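You operate a simulated robot arm through the tools that you are given. There is no shell and no other tool. Be economical: measure what you need, move in short steps, check, and stop when the job is done.

You run a simulated robot arm. Do the job below in one go: nothing can be reset, and whatever is moved stays where it is left.

JOB
Plug the wrist strap into the earth jack, then return the holder's cell to the long green tray.
Fine: holder switch off before the cell moves; multimeter off at the end.

Only the result counts: the job must be done as asked and must still hold three seconds after the hand-in. Knocking over, shifting, dropping, spilling or breaking anything else fails it.

ROBOT AND FRAMES
A 6-joint arm with a two-finger parallel gripper on a trunk, on a base that drives. Base frame: it is fixed to the floor where the robot stands at the start and does not move with it; the origin is under the middle of the robot, x ahead of it, y to its left, z up; the surface under the hand at the start is at about z = 72. Readings come in cm, degrees, newtons and seconds.
With the tool pointing down near the work surface it reaches from about 10 to 76 cm from the robot's upright axis, wherever it stands. Its first joint turns from -115.0 to 115.0 degrees. Places, roughly: black plug of the black lead (2x2x5 cm) [50, -30, 80]; blue light key [80, -20, 80]; earth jack [40, 0, 70]; green strap plug (2x2x5 cm) [50, -10, 70]; inside of the long green tray [70, -90, 70]; multimeter dial [70, -20, 80]; red plug of the white lead (2x2x5 cm) [50, -30, 80]; switch of the cell holder [50, -20, 80]; yellow hold key [70, -20, 80]. Payload 4.2 kg.
The TCP is the grasp point between the finger pads, 2.3 cm short of the fingertips. In the tool frame z runs along the fingers and y along their closing line. Largest opening 9.4 cm; finger width 3.8, thickness 1; the body of the gripper, 5.4 by 9.6 cm, starts 3.9 cm behind the TCP.
Orientation is that of the tool frame in the base frame, as a unit quaternion [w, x, y, z]. With the fingers straight down and closing along the base's y, the tool's x points along the base's -x, its y along +y and its z along -z.

CONTROLS
- The arm moves only by the tool step_arm. Its argument "increments" is a list of rows, each an object (a shift or turn left out is 0, a gripper value left out holds the last) with "travel": the shift along the base's x, y, z in cm, a list of three; "angular": the turn, a rotation vector about the base's x, y, z in degrees, a list of three. In form: [{"travel": [tx, ty, tz], "angular": [wx, wy, wz]}, ...]. A call has 1 to 12 rows; each row shifts and turns the commanded pose from where the row before left it. "hand" is the finger opening in cm, from 0 to 9.4, set as the call begins (left out, the last holds). Rows are played at 5 a second. More than 5 cm and 8.6 degrees between two rows, or a gripper value outside its range, and nothing of the call is played. Where a pose cannot be reached the arm comes as near as it can. A force on the tool above 90 N (or 10 N above the force at the start of the call, whichever is more), or a blocked arm, ends the call early, and 0.2 s more pass. Each finger travels about 10.8 cm/s and halts on what it meets, pressing with about 30 N; the grip force reading is that of the motor and also rises with nothing between the fingers. The clock runs only during rows and for 0.2 s after the last one: add rows that do not move to give the fingers time. It gives the time, the measured TCP pose, the force on the tool (base axes), the opening and the grip force at its end, in the units of the frame above (readings bear some noise), with the torque about the TCP (base axes, N m) and any sound that the robot's microphone picked up, and new pictures: "views" is both (left out), scene, wrist or none.
- Cameras (640 x 400 px; columns grow to the right, rows downward): "scene" is now at [21.22, 14.91, 154.61]; the picture's right is [-0.61, -0.79, 0.00], its down [-0.62, 0.48, -0.62] and it looks along [0.49, -0.38, -0.78] (base axes); focal length 267 px, centre (320, 200). "wrist" rides on the gripper at [8.6, 1.6, -7.4] in the tool frame; the picture's right is [-0.18, 0.98, 0.00], its down [-0.58, -0.11, -0.81] and it looks along [-0.79, -0.15, 0.59] (tool axes); focal length 243 px, centre (320, 200). There is no depth. A picture from a camera that has moved, and an enlarged one, comes with that camera's place and axes in the base frame and with its lens.
- raise_lower(by): slides the trunk up (or, below 0, down) by that many cm; the arm and the scene camera ride with it, the base frame stays. It gives what a move gives, with no picture.
- steer(legs): drives the robot by 1 to 6 legs, each [ahead, turn to the left] in cm and degrees, along the robot's own axes; the way and the turn of a leg run together, so that a leg with both is an arc; at most 150 cm and 180 degrees a leg. The arm and the cameras ride along, it lands a little off, and it stops where it bumps. It gives what a move gives, and a new picture of the scene camera.
- aim_head(pan, tilt): turns the head with the scene camera to pan (to the left, within 80 degrees either way) and tilt (down, from -29 to 69), counted from straight ahead of the robot. It gives what a move gives, and a new picture of the scene camera.
- zoom(camera, box): a new picture of the part [left, top, right, bottom] of that camera's present view, enlarged. No time passes.
- close_job(): hands the job in; it is judged then, once.

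Go step by step. Nothing tells you exact positions but the pictures and the camera data: compare them with the known pose of the tool, close in by small moves and look again before you grip or let go. The budget is 120 turns and 260 pictures, counting those below and the enlarged ones. Unless the task says otherwise, let go and move clear before handing in, and close with one line.

The tools are called after "Call:" as name(argument=value, ...) on one line, values as JSON. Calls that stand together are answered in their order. step_arm: Moves the arm, as the interface text tells. Its arguments: {"type":"object","properties":{"increments":{"type":"array"},"hand":{"type":"number"},"views":{"type":"string","enum":["both","scene","wrist","none"]}},"required":["increments"]} The other tools are called the same way: raise_lower (by) slides the trunk up or down; steer (legs) drives the base; aim_head (pan, tilt) turns the head that bears the scene camera; zoom (camera, box) takes an enlarged picture of a part of a camera's view; close_job () hands the job in.

At the start:

```text
t: 0.0
position: [51.28, -31.92, 108.84]
tcp_rot: [0.0, 0.0, 1.0, 0.0]
contact_force: [0.6, 1.3, 0.2]
ft_torque: [0.01, -0.02, 0.03]
width: 9.39
grasp_force: 0.1
trunk travel left (down, up): [-92.5, 6.5]
robot x, y, heading: [0.1, -0.11, 0.1]
head pan, tilt: [-37.7, 51.3]
```

scene: 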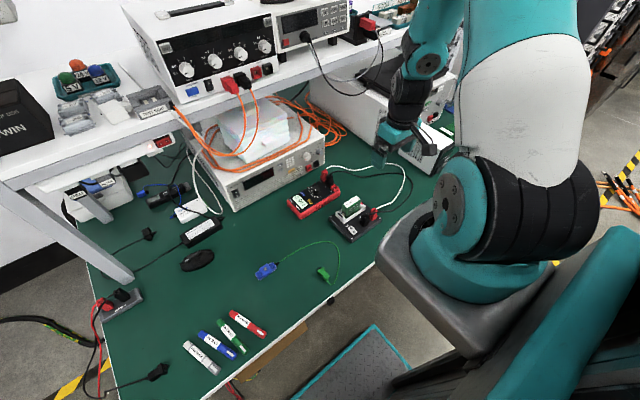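
wrist: 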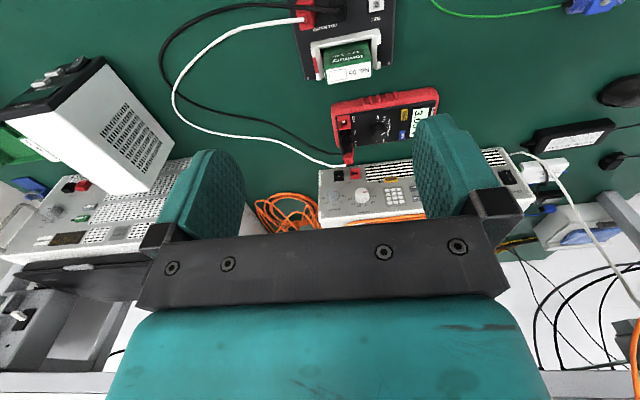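

I see the bench with the multimeter, the cell holder, the green strap plug and a blue item on the mat. I'll enlarge the main areas first.

Call:
zoom(camera="scene", box=[240, 150, 440, 275])

Call:
zoom(camera="scene", box=[240, 230, 400, 330])

Call:
zoom(camera="wrist", box=[260, 0, 480, 137])

Call:
aim_head(pan=-60, tilt=40)

```text
3.20 times, centred on (340, 212) of scene
camera zoom: at [21.22, 14.91, 154.61], right [-0.61, -0.79, 0.0], down [-0.62, 0.48, -0.62], along [0.49, -0.38, -0.78], focal length 856 px, centre (256, 160)
```

zoom: 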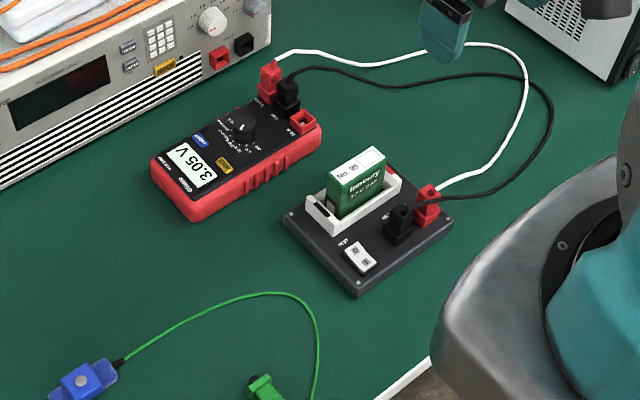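

```text
4.00 times, centred on (320, 280) of scene
camera zoom: at [21.22, 14.91, 154.61], right [-0.61, -0.79, 0.0], down [-0.62, 0.48, -0.62], along [0.49, -0.38, -0.78], focal length 1069 px, centre (320, -120)
```

zoom: 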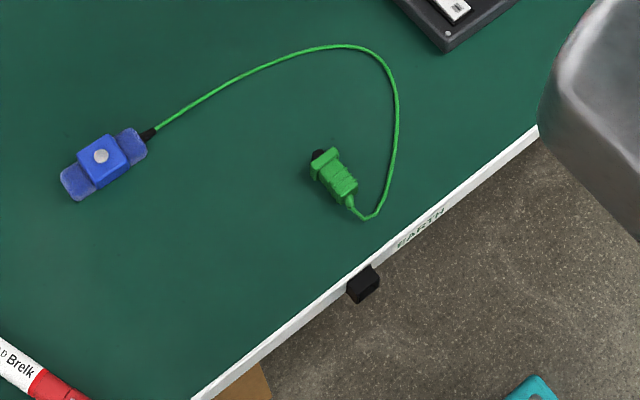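

```text
2.91 times, centred on (370, 68) of wrist
camera zoom: at [42.55, -30.25, 116.38], right [0.18, 0.98, 0.0], down [0.58, -0.11, 0.81], along [0.79, -0.15, -0.59], focal length 706 px, centre (174, 582)
```

zoom: 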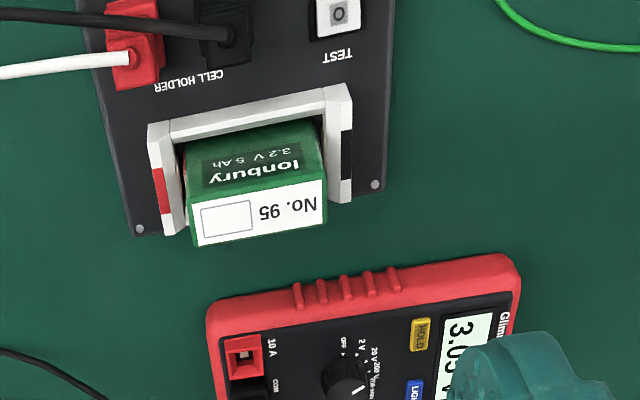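

```text
t: 0.9
position: [51.19, -31.88, 108.83]
tcp_rot: [0.0, 0.0, 1.0, 0.0]
contact_force: [-0.7, 0.5, 0.3]
ft_torque: [-0.03, -0.01, 0.0]
width: 9.41
grasp_force: 0.0
trunk travel left (down, up): [-92.5, 6.5]
robot x, y, heading: [-0.08, 0.0, -0.1]
head pan, tilt: [-60.0, 40.0]
camera scene: at [19.48, 12.2, 156.2], right [-0.87, -0.5, 0.0], down [-0.32, 0.56, -0.77], along [0.38, -0.66, -0.64], focal length 267 px, centre (320, 200)
```

scene: 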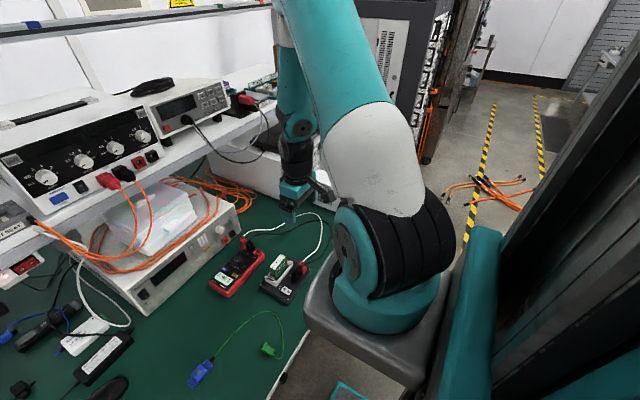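

The strap plug lies near (48,-7) with its tip towards +x, and the earth jack is the black block on the front edge near (40,-4,70). I'll bring the wrist camera back to look at the jack's face.

Call:
step_arm(increments=[{"travel": [-2.9, 3.5, -1.2]}, {"travel": [-2.9, 3.5, -1.2]}, {"travel": [-2.9, 3.5, -1.2]}, {"travel": [-2.9, 3.5, -1.2]}, {"travel": [-2.9, 3.5, -1.2]}, {"travel": [-2.9, 3.5, -1.2]}, {"travel": [-2.9, 3.5, -1.2]}, {"travel": [-2.9, 3.5, -1.2]}])

Call:
aim_head(pan=-40, tilt=60)

```text
t: 2.7
position: [35.84, -6.48, 92.75]
tcp_rot: [0.0, 0.0, 1.0, 0.0]
contact_force: [-0.7, -0.6, -1.4]
ft_torque: [0.05, 0.01, -0.04]
width: 9.41
grasp_force: 0.2
out of reach, approached as far as the arm can: row 3, 4, 5, 6, 7, 8
trunk travel left (down, up): [-92.5, 6.5]
robot x, y, heading: [0.03, 0.2, -0.1]
head pan, tilt: [-60.0, 40.0]
camera scene: at [19.51, 12.08, 156.22], right [-0.87, -0.5, 0.0], down [-0.32, 0.56, -0.77], along [0.38, -0.66, -0.64], focal length 267 px, centre (320, 200)
camera wrist: at [27.28, -4.75, 100.35], right [0.19, 0.98, 0.0], down [0.58, -0.11, 0.81], along [0.79, -0.15, -0.59], focal length 243 px, centre (320, 200)
```

scene: 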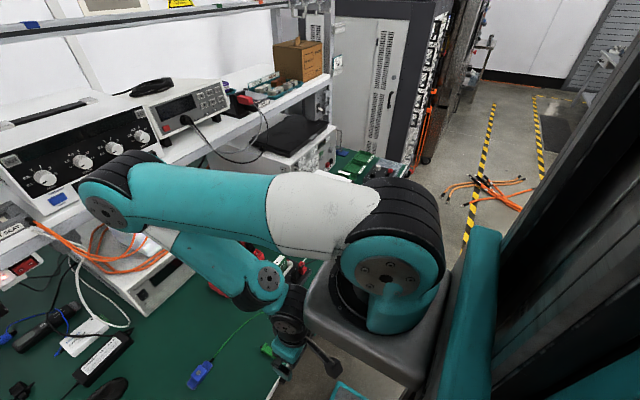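
wrist: 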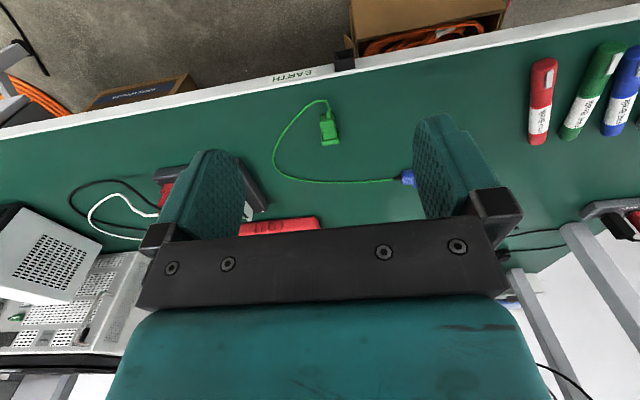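

```text
t: 3.5
position: [35.96, -6.42, 92.81]
tcp_rot: [0.0, 0.0, 1.0, 0.0]
contact_force: [-0.8, -0.3, -0.7]
ft_torque: [0.03, -0.02, -0.02]
width: 9.4
grasp_force: 0.0
trunk travel left (down, up): [-92.5, 6.5]
robot x, y, heading: [-0.04, 0.19, 0.0]
head pan, tilt: [-40.0, 60.0]
camera scene: at [20.33, 15.27, 153.53], right [-0.64, -0.77, 0.0], down [-0.66, 0.56, -0.5], along [0.38, -0.32, -0.87], focal length 267 px, centre (320, 200)
```

scene: 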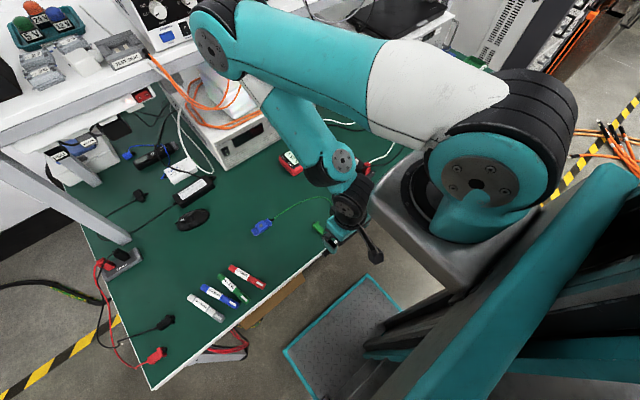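

The jack is at about (40.5,-4.5) and the plug at (47.4,-7.4), and both camera fixes agree. I'll enlarge the jack and the plug.

Call:
zoom(camera="wrist", box=[260, 30, 420, 130])

Call:
zoom(camera="wrist", box=[296, 90, 376, 150])

```text
4.00 times, centred on (340, 80) of wrist
camera zoom: at [27.31, -4.69, 100.38], right [0.18, 0.98, 0.0], down [0.58, -0.11, 0.81], along [0.79, -0.15, -0.59], focal length 970 px, centre (240, 680)
```

zoom: 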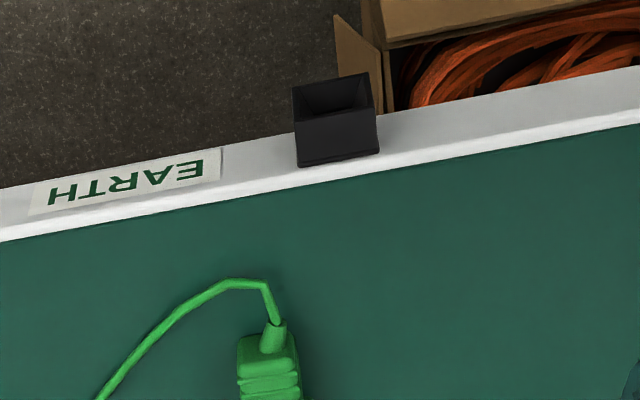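

```text
6.67 times, centred on (336, 120) of wrist
camera zoom: at [27.31, -4.69, 100.38], right [0.18, 0.98, 0.0], down [0.58, -0.11, 0.81], along [0.79, -0.15, -0.59], focal length 1618 px, centre (213, 733)
```

zoom: 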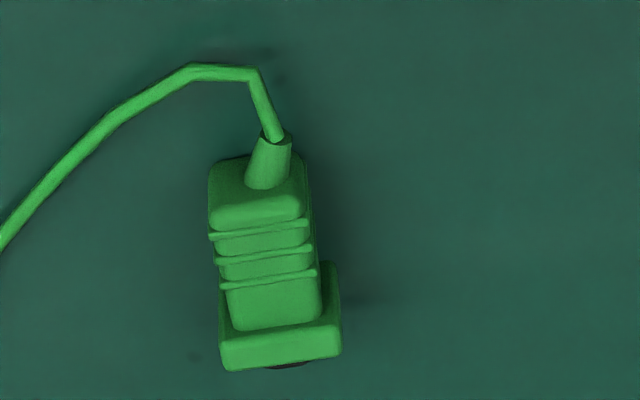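

The jack opens towards the robot (-x), so the plug goes in along +x. I'll bring the hand lower and closer to the body for a better view of the jack face.

Call:
step_arm(increments=[{"travel": [-1, 0.5, -2.5]}, {"travel": [-1, 0.5, -2.5]}, {"travel": [-2, 0.5, -2.5]}, {"travel": [-2, 0.5, -2.5]}, {"travel": [-2, 0, -2]}, {"travel": [-2, 0, -1]}], views="wrist")

Call:
zoom(camera="wrist", box=[260, 30, 420, 130])

```text
t: 4.9
position: [25.88, -4.75, 79.54]
tcp_rot: [-0.001, 0.001, 1.0, 0.0]
contact_force: [0.1, -0.8, -0.7]
ft_torque: [-0.03, 0.04, -0.03]
width: 9.39
grasp_force: 0.0
trunk travel left (down, up): [-92.5, 6.5]
robot x, y, heading: [-0.29, 0.09, -0.0]
head pan, tilt: [-40.0, 60.0]
camera wrist: at [17.07, -3.03, 87.15], right [0.19, 0.98, 0.0], down [0.58, -0.11, 0.81], along [0.79, -0.15, -0.59], focal length 243 px, centre (320, 200)
```

wrist: 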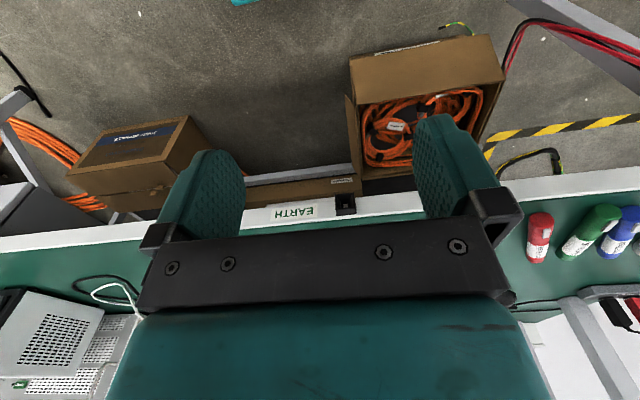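

```text
4.00 times, centred on (340, 80) of wrist
camera zoom: at [17.07, -3.03, 87.15], right [0.19, 0.98, 0.0], down [0.58, -0.11, 0.81], along [0.79, -0.15, -0.59], focal length 970 px, centre (240, 680)
```

zoom: 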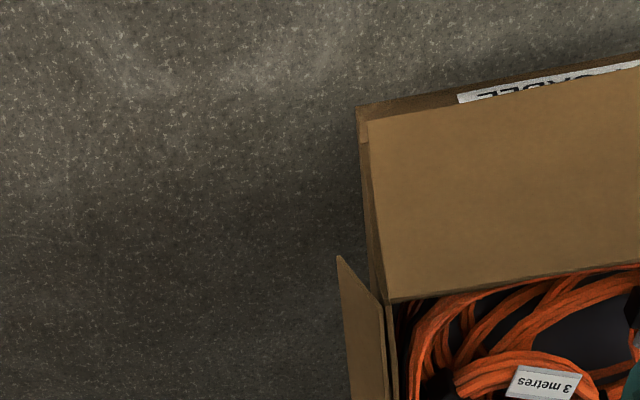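

Call:
zoom(camera="wrist", box=[312, 182, 376, 222])

```text
10.00 times, centred on (344, 202) of wrist
camera zoom: at [17.07, -3.03, 87.15], right [0.19, 0.98, 0.0], down [0.58, -0.11, 0.81], along [0.79, -0.15, -0.59], focal length 2426 px, centre (80, 180)
```

zoom: 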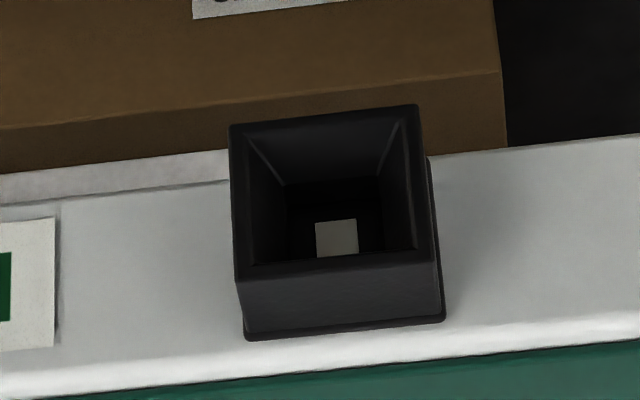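

The jack face centre comes out at about (40.0,-4.4,70.6), and it is square. The plug lies straight along x at y≈-7.4, so I'll go above it.

Call:
step_arm(increments=[{"travel": [2, 0, 2]}, {"travel": [4, -0.6, 1.5]}, {"travel": [4, -0.6, 1]}, {"travel": [4, -0.6, 0]}, {"travel": [4, -0.5, 0]}, {"travel": [2.7, -0.4, 0]}], views="wrist", hand=5)

Call:
zoom(camera="wrist", box=[240, 60, 400, 160])

```text
t: 6.3
position: [46.37, -7.34, 83.96]
tcp_rot: [-0.001, 0.0, 1.0, 0.0]
contact_force: [0.0, 0.4, 1.1]
ft_torque: [-0.01, -0.02, -0.01]
width: 5.01
grasp_force: 0.0
trunk travel left (down, up): [-92.5, 6.5]
robot x, y, heading: [-0.0, 0.32, -0.0]
head pan, tilt: [-40.0, 60.0]
camera wrist: at [37.77, -5.6, 91.57], right [0.18, 0.98, 0.0], down [0.58, -0.11, 0.81], along [0.79, -0.15, -0.59], focal length 243 px, centre (320, 200)
```

wrist: 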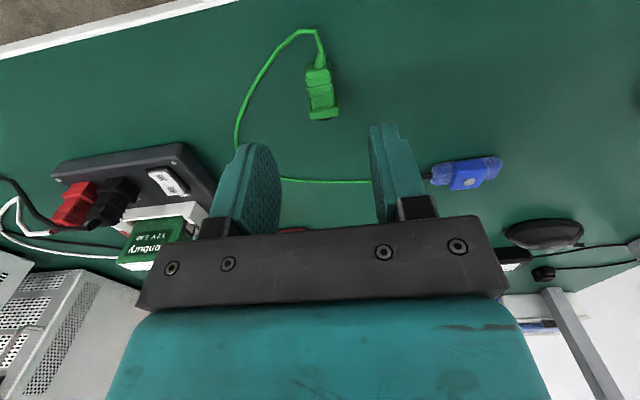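

```text
4.00 times, centred on (320, 110) of wrist
camera zoom: at [37.77, -5.6, 91.57], right [0.18, 0.98, 0.0], down [0.58, -0.11, 0.81], along [0.79, -0.15, -0.59], focal length 970 px, centre (320, 560)
```

zoom: 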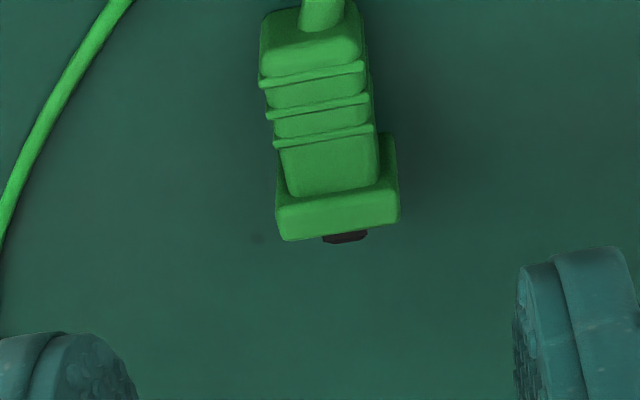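

The plug body spans x≈46.1–49.1 with the flange to 50.1, at y≈-7.4. I'll descend over the body in steps.

Call:
step_arm(increments=[{"travel": [0.6, -0.1, -3]}, {"travel": [0, 0, -3]}, {"travel": [0, 0, -2]}, {"travel": [0, 0, -0.7]}, {}], views="wrist")

Call:
zoom(camera="wrist", box=[240, 110, 400, 210])

```text
t: 7.5
position: [47.08, -7.47, 75.44]
tcp_rot: [0.001, 0.0, 1.0, 0.0]
contact_force: [-0.6, 0.1, 0.3]
ft_torque: [0.03, -0.03, -0.01]
width: 5.0
grasp_force: 0.0
trunk travel left (down, up): [-92.5, 6.5]
robot x, y, heading: [-0.12, 0.24, -0.2]
head pan, tilt: [-40.0, 60.0]
camera wrist: at [38.52, -5.75, 82.99], right [0.18, 0.98, 0.0], down [0.58, -0.11, 0.81], along [0.79, -0.15, -0.59], focal length 243 px, centre (320, 200)
```

wrist: 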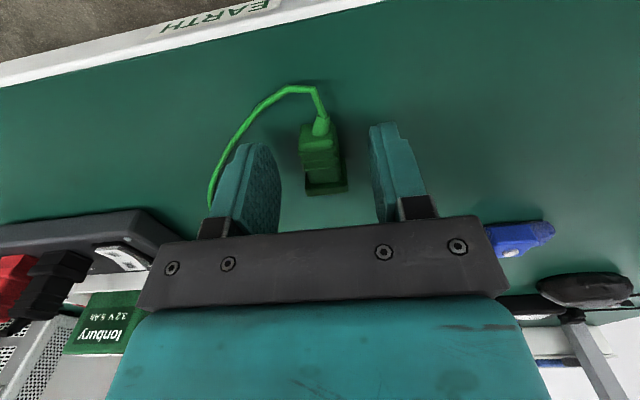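

```text
4.00 times, centred on (320, 160) of wrist
camera zoom: at [38.52, -5.75, 82.99], right [0.18, 0.98, 0.0], down [0.58, -0.11, 0.81], along [0.79, -0.15, -0.59], focal length 970 px, centre (320, 360)
```

zoom: 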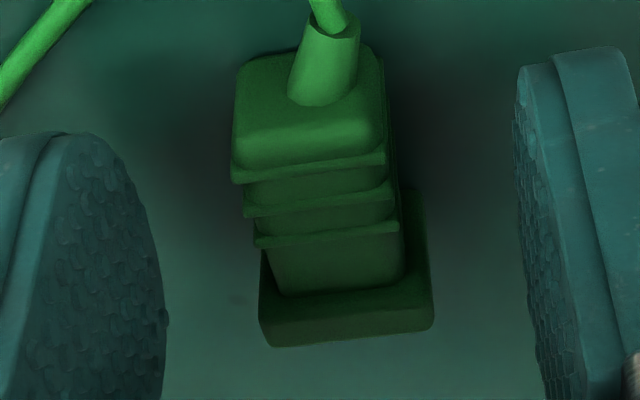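

The plug sits centred between the fingers and the cable just clears the left one. I'll narrow the opening, drop the last bit and grip.

Call:
step_arm(increments=[{}, {"travel": [0, 0, -0.4]}, {"travel": [0, 0, -0.4]}, {}], hand=3.4, views="none")

Call:
step_arm(increments=[{}, {}, {}], hand=0, views="wrist")

Call:
zoom(camera="wrist", box=[240, 110, 400, 210])

```text
t: 8.5
position: [47.22, -7.47, 74.7]
tcp_rot: [0.0, 0.0, 1.0, 0.0]
contact_force: [-0.1, 0.0, 0.0]
ft_torque: [-0.01, -0.05, -0.01]
width: 3.41
grasp_force: 0.0
trunk travel left (down, up): [-92.5, 6.5]
robot x, y, heading: [-0.09, 0.39, 0.1]
head pan, tilt: [-40.0, 60.0]
```

```text
t: 9.3
position: [47.08, -7.4, 74.56]
tcp_rot: [0.0, -0.001, 1.0, 0.0]
contact_force: [-0.3, 0.0, -1.0]
ft_torque: [0.0, -0.02, -0.02]
width: 1.78
grasp_force: 29.4
trunk travel left (down, up): [-92.5, 6.5]
robot x, y, heading: [-0.21, 0.03, -0.2]
head pan, tilt: [-40.0, 60.0]
camera wrist: at [38.47, -5.74, 82.18], right [0.18, 0.98, 0.0], down [0.58, -0.11, 0.81], along [0.79, -0.15, -0.59], focal length 243 px, centre (320, 200)
```

wrist: 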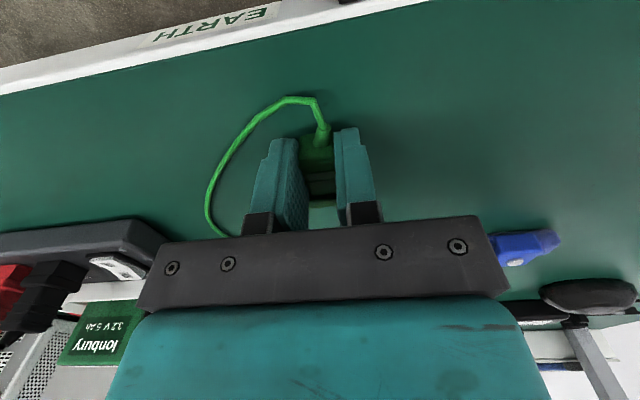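

```text
4.00 times, centred on (320, 160) of wrist
camera zoom: at [38.47, -5.74, 82.18], right [0.18, 0.98, 0.0], down [0.58, -0.11, 0.81], along [0.79, -0.15, -0.59], focal length 970 px, centre (320, 360)
```

zoom: 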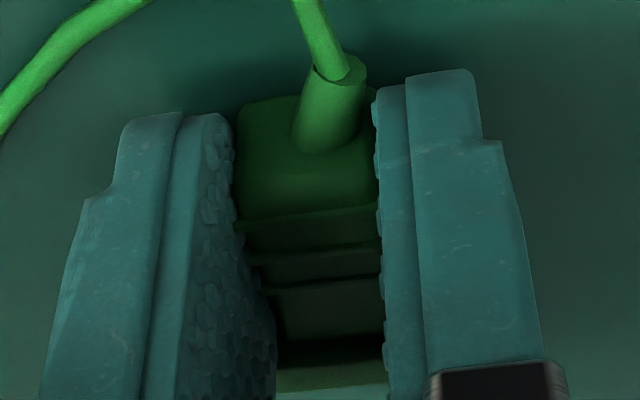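

The plug is gripped at 1.78 cm. I'll lift it, carry it out over the edge and stop in front of the jack, still high.

Call:
step_arm(increments=[{"travel": [0, 0, 2.5]}, {"travel": [0, 0.5, 2.5]}, {"travel": [-3, 1, 0]}, {"travel": [-3.5, 1, 0]}, {"travel": [-3.5, 0.5, 0]}, {"travel": [-2.6, 0, 0]}, {}])

Call:
zoom(camera="scene", box=[280, 190, 408, 270])

Call:
zoom(camera="wrist", box=[240, 110, 400, 210])

```text
t: 10.9
position: [34.55, -4.34, 79.51]
tcp_rot: [-0.001, 0.0, 1.0, 0.0]
contact_force: [0.3, -0.4, 0.5]
ft_torque: [0.01, -0.02, 0.04]
width: 1.76
grasp_force: 29.6
trunk travel left (down, up): [-92.5, 6.5]
robot x, y, heading: [-0.05, -0.0, -0.1]
head pan, tilt: [-40.0, 60.0]
camera scene: at [20.34, 15.28, 153.53], right [-0.64, -0.77, 0.0], down [-0.66, 0.56, -0.5], along [0.38, -0.32, -0.87], focal length 267 px, centre (320, 200)
camera wrist: at [25.87, -2.69, 87.1], right [0.18, 0.98, 0.0], down [0.58, -0.11, 0.81], along [0.79, -0.15, -0.59], focal length 243 px, centre (320, 200)
```

scene: 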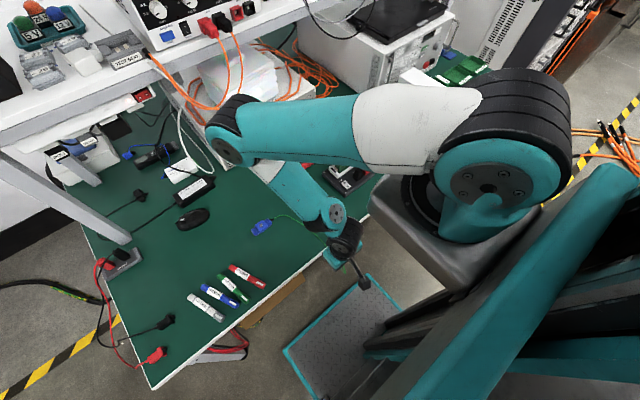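
wrist: 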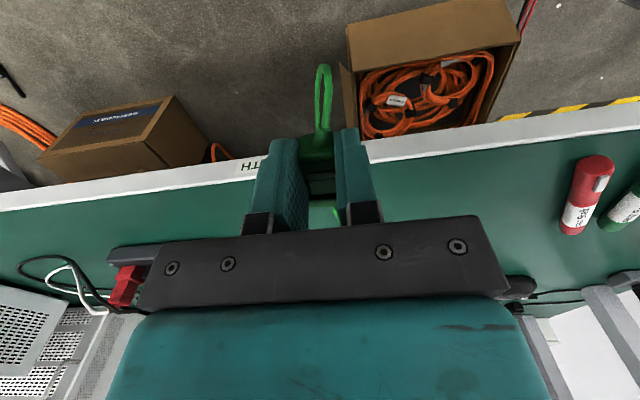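

```text
5.00 times, centred on (344, 230) of scene
camera zoom: at [20.34, 15.28, 153.53], right [-0.64, -0.77, 0.0], down [-0.66, 0.56, -0.5], along [0.38, -0.32, -0.87], focal length 1337 px, centre (200, 50)
```

zoom: 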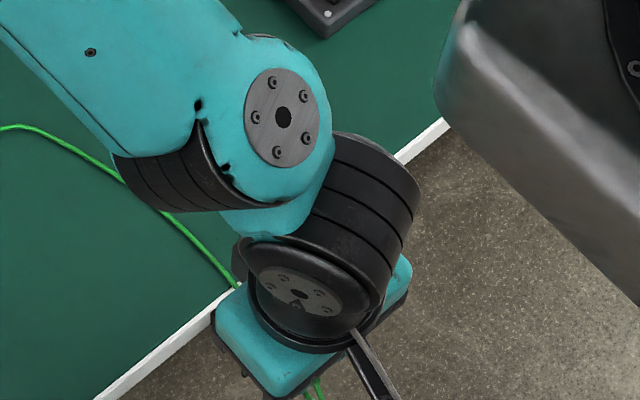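

```text
4.00 times, centred on (320, 160) of wrist
camera zoom: at [25.87, -2.69, 87.1], right [0.18, 0.98, 0.0], down [0.58, -0.11, 0.81], along [0.79, -0.15, -0.59], focal length 970 px, centre (320, 360)
```

zoom: 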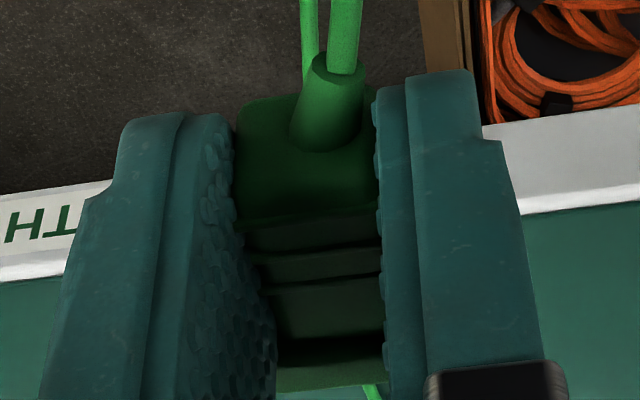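

The plug is in hand, about 1.55 cm below the TCP, and clear of the edge. I'll lower to the jack height, still about 2 cm in front of it, and check alignment.

Call:
step_arm(increments=[{"travel": [0, 0, -2.5]}, {"travel": [0, 0, -2.5]}, {"travel": [0, 0, -1.6]}, {"travel": [0, 0, -0.7]}, {}], views="wrist")

Call:
zoom(camera="wrist", box=[260, 110, 420, 210])

Call:
aim_head(pan=-10, tilt=69)

```text
t: 12.1
position: [34.54, -4.46, 72.24]
tcp_rot: [0.0, 0.0, 1.0, 0.0]
contact_force: [0.3, -1.9, -0.4]
ft_torque: [0.03, -0.01, -0.02]
width: 1.78
grasp_force: 30.3
trunk travel left (down, up): [-92.5, 6.5]
robot x, y, heading: [0.04, 0.21, -0.4]
head pan, tilt: [-40.0, 60.0]
camera wrist: at [25.84, -2.83, 79.84], right [0.18, 0.98, 0.0], down [0.58, -0.11, 0.81], along [0.79, -0.15, -0.59], focal length 243 px, centre (320, 200)
```

wrist: 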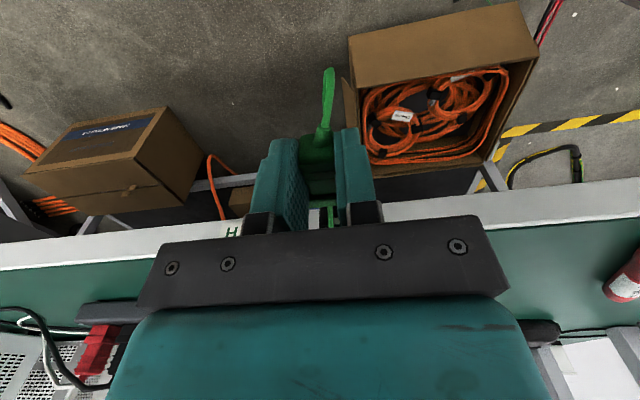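

```text
4.00 times, centred on (340, 160) of wrist
camera zoom: at [25.84, -2.83, 79.84], right [0.18, 0.98, 0.0], down [0.58, -0.11, 0.81], along [0.79, -0.15, -0.59], focal length 970 px, centre (240, 360)
```

zoom: 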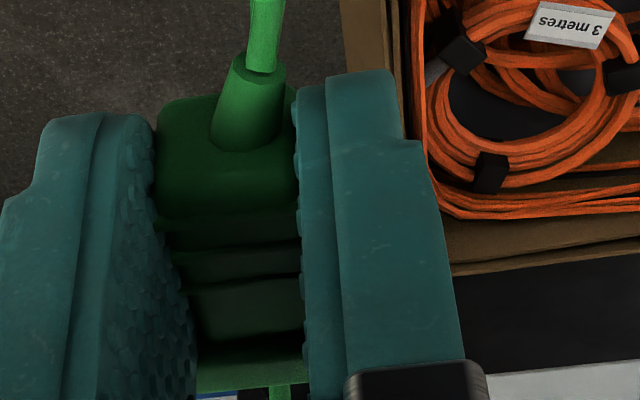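

```text
t: 13.0
position: [34.46, -4.58, 72.37]
tcp_rot: [0.0, 0.0, 1.0, 0.0]
contact_force: [-1.0, 1.2, 0.1]
ft_torque: [0.0, -0.02, 0.0]
width: 1.75
grasp_force: 29.9
trunk travel left (down, up): [-92.5, 6.5]
robot x, y, heading: [0.11, -0.53, -0.3]
head pan, tilt: [-10.0, 68.8]
camera scene: at [20.74, 18.59, 152.59], right [-0.17, -0.98, 0.0], down [-0.92, 0.16, -0.36], along [0.36, -0.06, -0.93], focal length 267 px, centre (320, 200)
```

scene: 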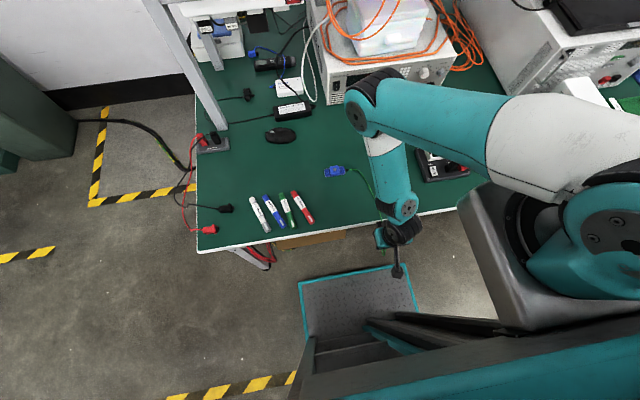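

I'll look closely at the gap between the fingers, where the jack should show in front of the plug.

Call:
zoom(camera="wrist", box=[290, 185, 354, 235])

Call:
zoom(camera="scene", box=[350, 180, 446, 290])

```text
8.00 times, centred on (322, 210) of wrist
camera zoom: at [25.84, -2.83, 79.86], right [0.18, 0.98, 0.0], down [0.58, -0.11, 0.81], along [0.79, -0.15, -0.59], focal length 1941 px, centre (304, 120)
```

zoom: 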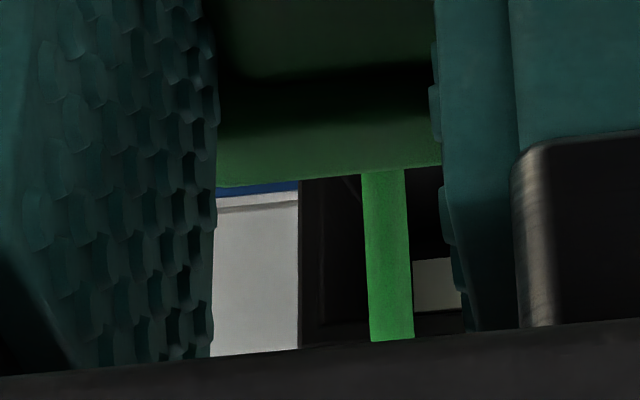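

```text
3.64 times, centred on (398, 235) of scene
camera zoom: at [20.74, 18.59, 152.59], right [-0.17, -0.98, 0.0], down [-0.92, 0.16, -0.36], along [0.36, -0.06, -0.93], focal length 972 px, centre (36, 73)
```

zoom: 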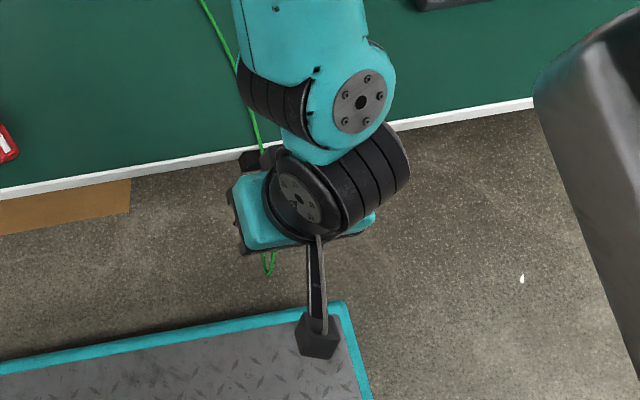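

The alignment agrees: plug and jack centres are both at y≈-4.43 and z≈70.6. I'll advance in small steps and watch the force.

Call:
step_arm(increments=[{"travel": [0.5, 0, 0]}, {"travel": [0.5, 0, 0]}, {"travel": [0.3, 0, 0]}, {}], views="wrist")

Call:
zoom(camera="wrist", box=[290, 185, 354, 235])

```text
t: 14.0
position: [35.86, -4.45, 72.26]
tcp_rot: [0.0, -0.001, 1.0, 0.0]
contact_force: [-0.5, -1.1, -0.2]
ft_torque: [0.02, 0.05, 0.02]
width: 1.76
grasp_force: 29.4
trunk travel left (down, up): [-92.5, 6.5]
robot x, y, heading: [-0.07, -0.17, -0.0]
head pan, tilt: [-10.0, 68.8]
camera wrist: at [27.15, -2.81, 79.88], right [0.18, 0.98, 0.0], down [0.58, -0.11, 0.81], along [0.79, -0.15, -0.59], focal length 243 px, centre (320, 200)
```

wrist: 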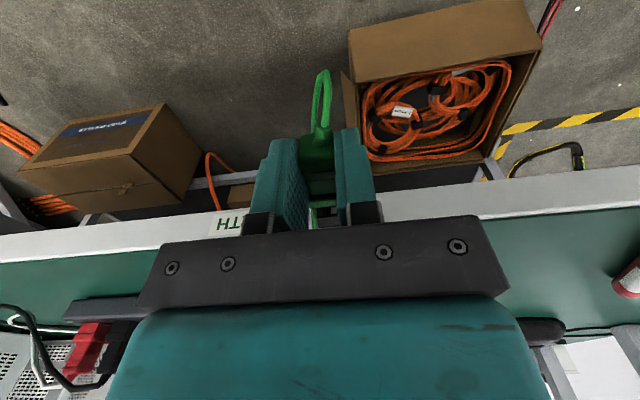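

```text
8.00 times, centred on (322, 210) of wrist
camera zoom: at [27.15, -2.81, 79.88], right [0.18, 0.98, 0.0], down [0.58, -0.11, 0.81], along [0.79, -0.15, -0.59], focal length 1941 px, centre (304, 120)
```

zoom: 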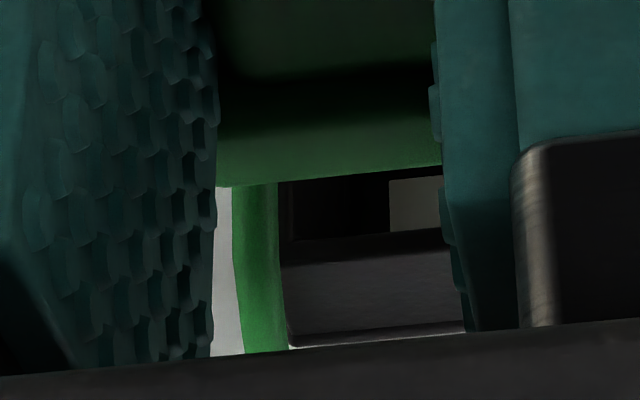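

The jack opening is square in front of the plug and the cable has swung aside. I'll keep advancing.

Call:
step_arm(increments=[{"travel": [0.3, 0, 0]}, {"travel": [0.3, 0, 0]}, {"travel": [0.2, 0, 0]}, {}], views="wrist")

Call:
zoom(camera="wrist", box=[290, 185, 354, 235])

```text
t: 15.0
position: [36.41, -4.42, 72.37]
tcp_rot: [0.0, 0.0, 1.0, -0.001]
contact_force: [-0.2, -0.3, 0.3]
ft_torque: [0.01, -0.03, 0.01]
width: 1.77
grasp_force: 30.0
trunk travel left (down, up): [-92.5, 6.5]
robot x, y, heading: [0.1, -0.2, 0.0]
head pan, tilt: [-10.0, 68.8]
camera wrist: at [27.87, -2.79, 79.88], right [0.18, 0.98, 0.0], down [0.58, -0.11, 0.81], along [0.79, -0.15, -0.59], focal length 243 px, centre (320, 200)
```

wrist: 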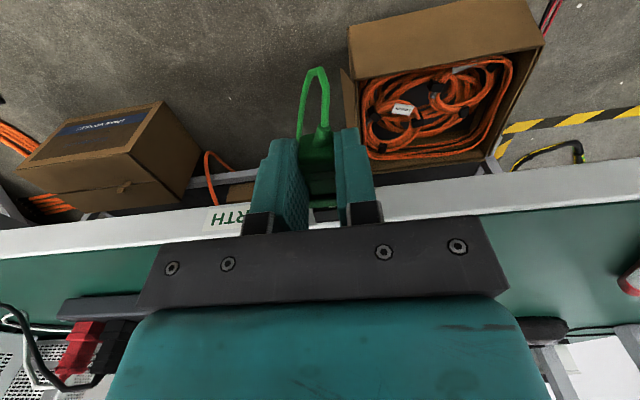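

```text
8.00 times, centred on (322, 210) of wrist
camera zoom: at [27.87, -2.79, 79.88], right [0.18, 0.98, 0.0], down [0.58, -0.11, 0.81], along [0.79, -0.15, -0.59], focal length 1941 px, centre (304, 120)
```

zoom: 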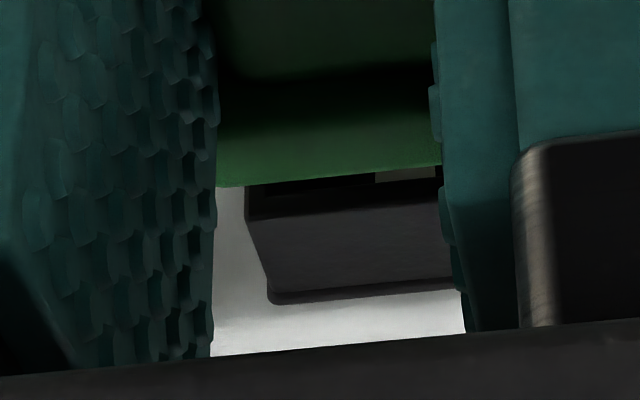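

The jack's left edge comes out at y≈-5.55, which puts its centre at -4.44, still aligned. I'll push on.

Call:
step_arm(increments=[{"travel": [0.2, 0, 0]}, {"travel": [0.2, 0, 0]}, {"travel": [0.2, 0, 0]}, {}], views="wrist")

Call:
zoom(camera="wrist", box=[290, 185, 354, 235])

```text
t: 16.0
position: [37.05, -4.48, 72.31]
tcp_rot: [-0.002, 0.0, 1.0, 0.0]
contact_force: [-7.2, -1.1, -5.5]
ft_torque: [0.0, 0.24, -0.02]
width: 1.76
grasp_force: 29.7
trunk travel left (down, up): [-92.5, 6.5]
robot x, y, heading: [0.06, -0.17, 0.0]
head pan, tilt: [-10.0, 68.8]
camera wrist: at [28.44, -2.78, 79.95], right [0.18, 0.98, 0.0], down [0.58, -0.11, 0.8], along [0.79, -0.15, -0.59], focal length 243 px, centre (320, 200)
```

wrist: 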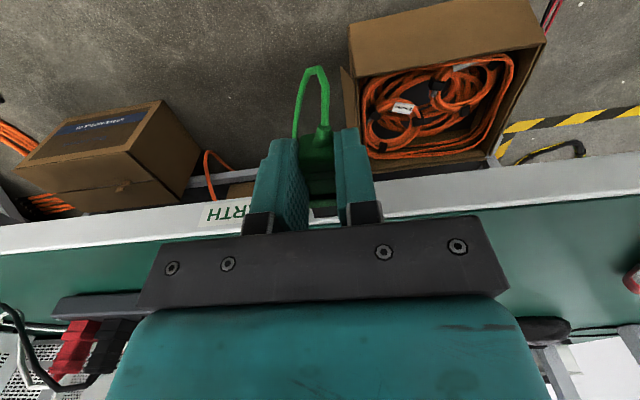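

```text
8.00 times, centred on (322, 210) of wrist
camera zoom: at [28.44, -2.78, 79.95], right [0.18, 0.98, 0.0], down [0.58, -0.11, 0.8], along [0.79, -0.15, -0.59], focal length 1941 px, centre (304, 120)
```

zoom: 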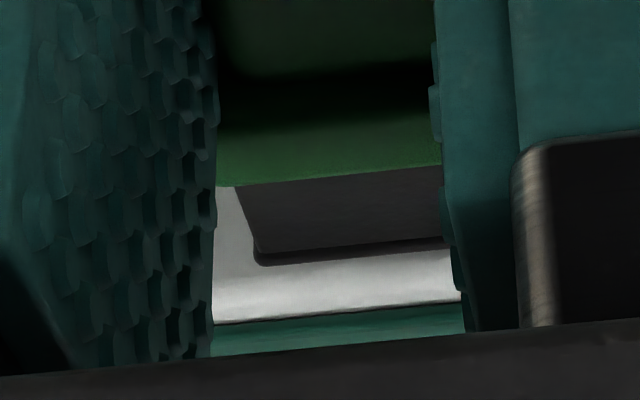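

A slight contact with a downward push on the plug means it sits a touch high. I'll lower 0.15 cm and press on.

Call:
step_arm(increments=[{"travel": [0, 0, -0.15]}, {}], views="none")

Call:
step_arm(increments=[{"travel": [0.2, 0, 0]}, {}], views="none")

```text
t: 16.6
position: [37.32, -4.37, 72.31]
tcp_rot: [0.001, 0.0, 1.0, 0.0]
contact_force: [-3.4, -1.8, -2.0]
ft_torque: [-0.02, 0.1, -0.04]
width: 1.76
grasp_force: 30.0
trunk travel left (down, up): [-92.5, 6.5]
robot x, y, heading: [0.27, 0.15, 0.0]
head pan, tilt: [-10.0, 68.8]
```

```text
t: 17.2
position: [37.24, -4.45, 72.3]
tcp_rot: [-0.001, 0.0, 1.0, -0.001]
contact_force: [-11.4, 0.7, -12.2]
ft_torque: [-0.02, 0.52, 0.0]
width: 1.75
grasp_force: 29.4
trunk travel left (down, up): [-92.5, 6.5]
robot x, y, heading: [-0.23, 0.04, 0.0]
head pan, tilt: [-10.0, 68.8]
```

It's still on the funnel's upper slope, so I'll lower a bit more.

Call:
step_arm(increments=[{"travel": [0, 0, -0.15]}, {}], views="none")

Call:
step_arm(increments=[{"travel": [0.2, 0, -0.1]}, {}], views="none")

```text
t: 17.8
position: [37.67, -4.36, 72.08]
tcp_rot: [0.002, 0.0, 1.0, 0.0]
contact_force: [0.9, -1.2, 5.8]
ft_torque: [-0.03, -0.23, -0.01]
width: 1.78
grasp_force: 30.1
trunk travel left (down, up): [-92.5, 6.5]
robot x, y, heading: [-0.06, -0.27, -0.2]
head pan, tilt: [-10.0, 68.8]
```

```text
t: 18.4
position: [37.57, -4.41, 72.09]
tcp_rot: [0.0, 0.0, 1.0, 0.0]
contact_force: [-1.1, 5.1, 37.7]
ft_torque: [0.11, -0.32, 0.11]
width: 1.78
grasp_force: 30.1
trunk travel left (down, up): [-92.5, 6.5]
robot x, y, heading: [-0.04, 0.15, -0.1]
head pan, tilt: [-10.0, 68.8]
```

It popped into the hole, and the vertical play is now gone. I'll relieve upwards and push further in.

Call:
step_arm(increments=[{"travel": [0, 0, 0.12]}, {}], views="none")

Call:
step_arm(increments=[{"travel": [0.2, 0, 0]}, {"travel": [0.2, 0, 0]}, {}], views="wrist")

Call:
zoom(camera="wrist", box=[290, 185, 354, 235])

```text
t: 19.0
position: [37.62, -4.35, 72.1]
tcp_rot: [0.0, 0.0, 1.0, 0.0]
contact_force: [0.9, 6.2, 14.1]
ft_torque: [0.11, 0.16, 0.09]
width: 1.77
grasp_force: 30.2
trunk travel left (down, up): [-92.5, 6.5]
robot x, y, heading: [0.2, 0.4, -0.3]
head pan, tilt: [-10.0, 68.8]
```

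```text
t: 19.8
position: [37.54, -4.36, 72.16]
tcp_rot: [-0.004, 0.001, 1.0, 0.0]
contact_force: [-25.5, 17.0, -2.0]
ft_torque: [0.28, 0.19, 0.35]
width: 1.77
grasp_force: 29.9
trunk travel left (down, up): [-92.5, 6.5]
robot x, y, heading: [-0.31, 0.4, -0.3]
head pan, tilt: [-10.0, 68.8]
camera wrist: at [29.03, -2.71, 79.73], right [0.19, 0.98, 0.0], down [0.59, -0.11, 0.8], along [0.79, -0.15, -0.6], focal length 243 px, centre (320, 200)
```

wrist: 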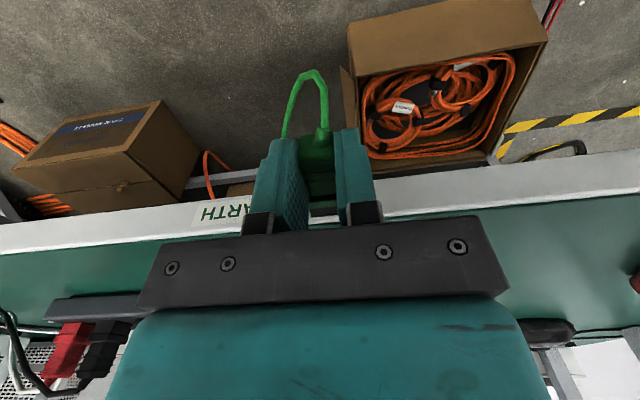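

```text
8.00 times, centred on (322, 210) of wrist
camera zoom: at [29.03, -2.71, 79.73], right [0.19, 0.98, 0.0], down [0.59, -0.11, 0.8], along [0.79, -0.15, -0.6], focal length 1941 px, centre (304, 120)
```

zoom: 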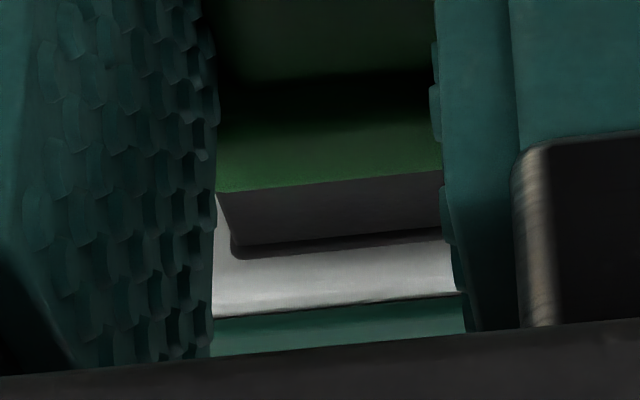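

Force shows some side load towards +y. I'll relieve it and push again to see whether the plug is seated.

Call:
step_arm(increments=[{"travel": [-0.1, 0.12, 0]}, {}], views="none")

Call:
step_arm(increments=[{"travel": [0.2, 0, 0]}, {"travel": [0.2, 0, 0]}, {}], views="none")

```text
t: 20.4
position: [37.64, -4.51, 72.03]
tcp_rot: [-0.003, 0.0, 1.0, -0.001]
contact_force: [-27.5, 4.3, -12.7]
ft_torque: [0.07, 0.89, 0.08]
width: 1.74
grasp_force: 30.1
trunk travel left (down, up): [-92.5, 6.5]
robot x, y, heading: [-0.19, 0.21, 0.1]
head pan, tilt: [-10.0, 68.8]
```

```text
t: 21.2
position: [37.7, -4.47, 72.16]
tcp_rot: [-0.006, 0.001, 1.0, -0.001]
contact_force: [-40.7, 6.1, 0.5]
ft_torque: [0.14, 0.54, 0.21]
width: 1.75
grasp_force: 29.9
trunk travel left (down, up): [-92.5, 6.5]
robot x, y, heading: [0.26, 0.27, -0.2]
head pan, tilt: [-10.0, 68.8]
```

Force is rising with no motion, so it's either seated or binding. I'll push a little harder and look.

Call:
step_arm(increments=[{"travel": [0.3, 0, 0]}, {"travel": [0.3, 0, 0]}, {}], views="wrist")

Call:
zoom(camera="wrist", box=[280, 120, 376, 235])

```text
t: 22.0
position: [38.25, -4.37, 72.06]
tcp_rot: [-0.009, 0.002, 1.0, -0.001]
contact_force: [-47.2, 15.5, -2.6]
ft_torque: [-0.39, 0.32, 0.71]
width: 1.81
grasp_force: 30.0
trunk travel left (down, up): [-92.5, 6.5]
robot x, y, heading: [-0.16, -0.01, 0.1]
head pan, tilt: [-10.0, 68.8]
camera wrist: at [29.65, -2.66, 79.82], right [0.19, 0.98, -0.01], down [0.59, -0.11, 0.8], along [0.78, -0.15, -0.6], focal length 243 px, centre (320, 200)
```

wrist: 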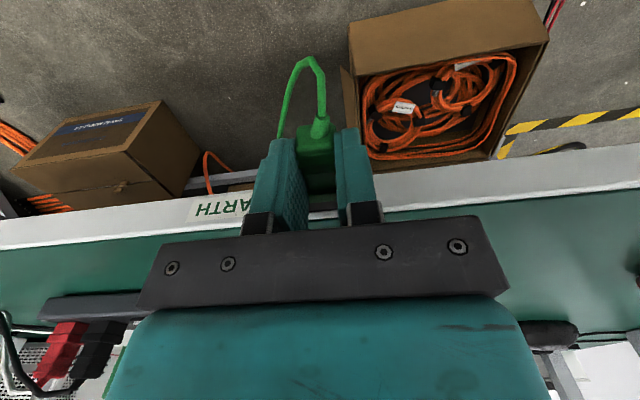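

```text
3.48 times, centred on (328, 178) of wrist
camera zoom: at [29.65, -2.66, 79.82], right [0.19, 0.98, -0.01], down [0.59, -0.11, 0.8], along [0.78, -0.15, -0.6], focal length 844 px, centre (292, 278)
```

zoom: 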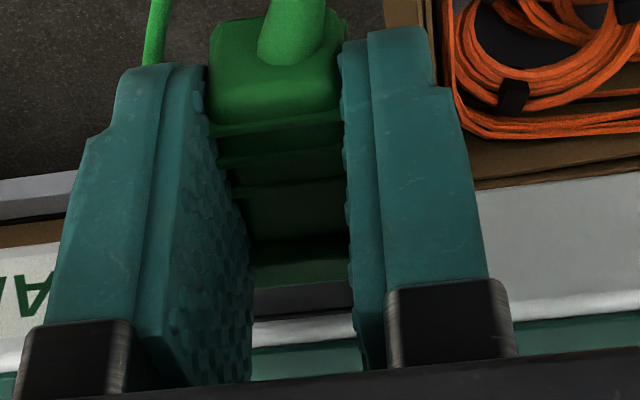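

The plug stopped and the fingers slid along it, so it is probably seated on its flange. I'll relax the push, open and step back to look.

Call:
step_arm(increments=[{"travel": [-0.3, 0, 0]}, {"travel": [-0.2, 0, 0]}, {}], views="none")

```text
t: 22.8
position: [38.28, -4.47, 72.12]
tcp_rot: [-0.003, 0.001, 1.0, -0.002]
contact_force: [-27.1, -1.2, 4.9]
ft_torque: [-0.05, 0.81, 0.04]
width: 1.77
grasp_force: 29.8
trunk travel left (down, up): [-92.5, 6.5]
robot x, y, heading: [-0.21, 0.21, -0.0]
head pan, tilt: [-10.0, 68.8]
```

Call:
step_arm(increments=[{"travel": [-0.4, 0, 0]}, {}], views="none")

Call:
step_arm(increments=[{}, {}], hand=3.6, views="wrist")

Call:
zoom(camera="wrist", box=[270, 110, 380, 230])

```text
t: 23.4
position: [38.17, -4.39, 72.03]
tcp_rot: [0.003, 0.0, 1.0, -0.001]
contact_force: [-6.7, -14.9, 12.4]
ft_torque: [-0.29, -0.2, -0.38]
width: 1.77
grasp_force: 30.0
trunk travel left (down, up): [-92.5, 6.5]
robot x, y, heading: [0.28, 0.11, 0.1]
head pan, tilt: [-10.0, 68.8]
```

```text
t: 24.0
position: [38.15, -4.2, 72.03]
tcp_rot: [0.001, -0.001, 1.0, 0.0]
contact_force: [0.4, 0.2, -0.4]
ft_torque: [0.01, 0.04, 0.0]
width: 3.62
grasp_force: 0.0
trunk travel left (down, up): [-92.5, 6.5]
robot x, y, heading: [0.0, 0.11, -0.1]
head pan, tilt: [-10.0, 68.8]
camera wrist: at [29.44, -2.57, 79.57], right [0.18, 0.98, 0.0], down [0.58, -0.11, 0.81], along [0.79, -0.15, -0.59], focal length 243 px, centre (320, 200)
```

wrist: 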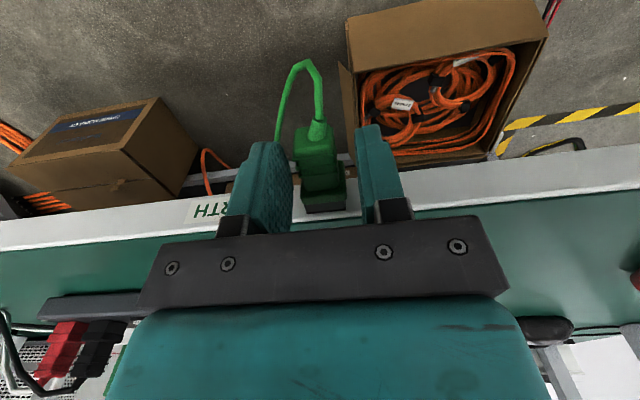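

```text
3.33 times, centred on (325, 170) of wrist
camera zoom: at [29.44, -2.57, 79.57], right [0.18, 0.98, 0.0], down [0.58, -0.11, 0.81], along [0.79, -0.15, -0.59], focal length 809 px, centre (303, 300)
```

zoom: 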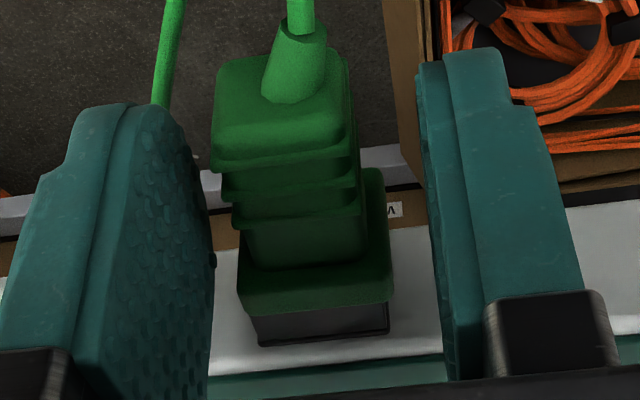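

The plug is held by the jack on its own and the flange looks flush. I'll rise clear and check from the front.

Call:
step_arm(increments=[{"travel": [0, 0, 2]}, {"travel": [0, 0, 3]}, {"travel": [-2, 0, 3]}, {"travel": [-4, 0, 0]}, {"travel": [-4, 0, 0]}, {"travel": [-2, 0, 0]}, {}], views="wrist")

Call:
zoom(camera="wrist", box=[290, 130, 386, 220])

```text
t: 25.6
position: [25.77, -4.44, 80.02]
tcp_rot: [0.0, 0.001, 1.0, -0.001]
contact_force: [-0.7, 1.3, 0.5]
ft_torque: [0.01, 0.0, 0.0]
width: 3.59
grasp_force: 0.2
trunk travel left (down, up): [-92.5, 6.5]
robot x, y, heading: [-0.45, 0.28, -0.2]
head pan, tilt: [-10.0, 68.8]
camera wrist: at [17.17, -2.78, 87.66], right [0.18, 0.98, 0.0], down [0.58, -0.11, 0.81], along [0.79, -0.15, -0.59], focal length 243 px, centre (320, 200)
```

wrist: 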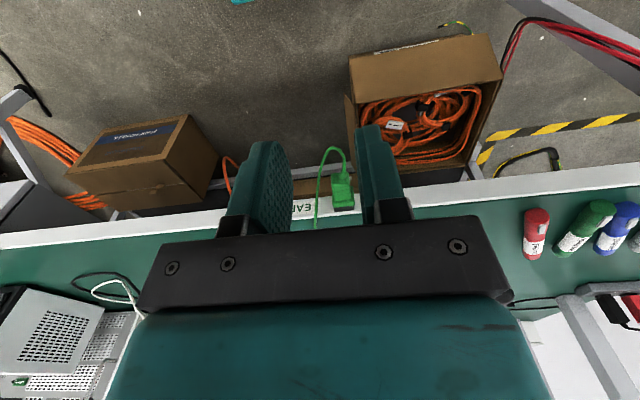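

```text
4.44 times, centred on (338, 175) of wrist
camera zoom: at [17.17, -2.78, 87.66], right [0.18, 0.98, 0.0], down [0.58, -0.11, 0.81], along [0.79, -0.15, -0.59], focal length 1078 px, centre (240, 311)
```

zoom: 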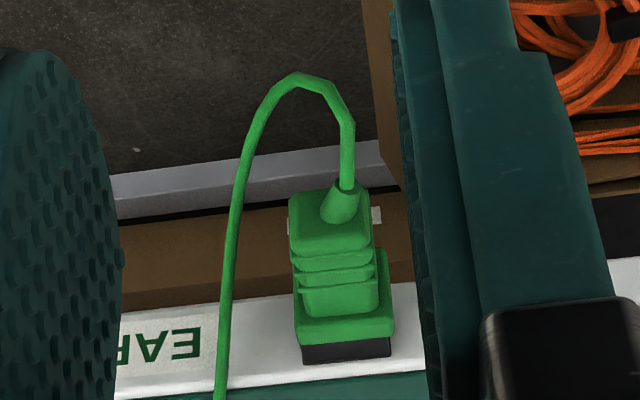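

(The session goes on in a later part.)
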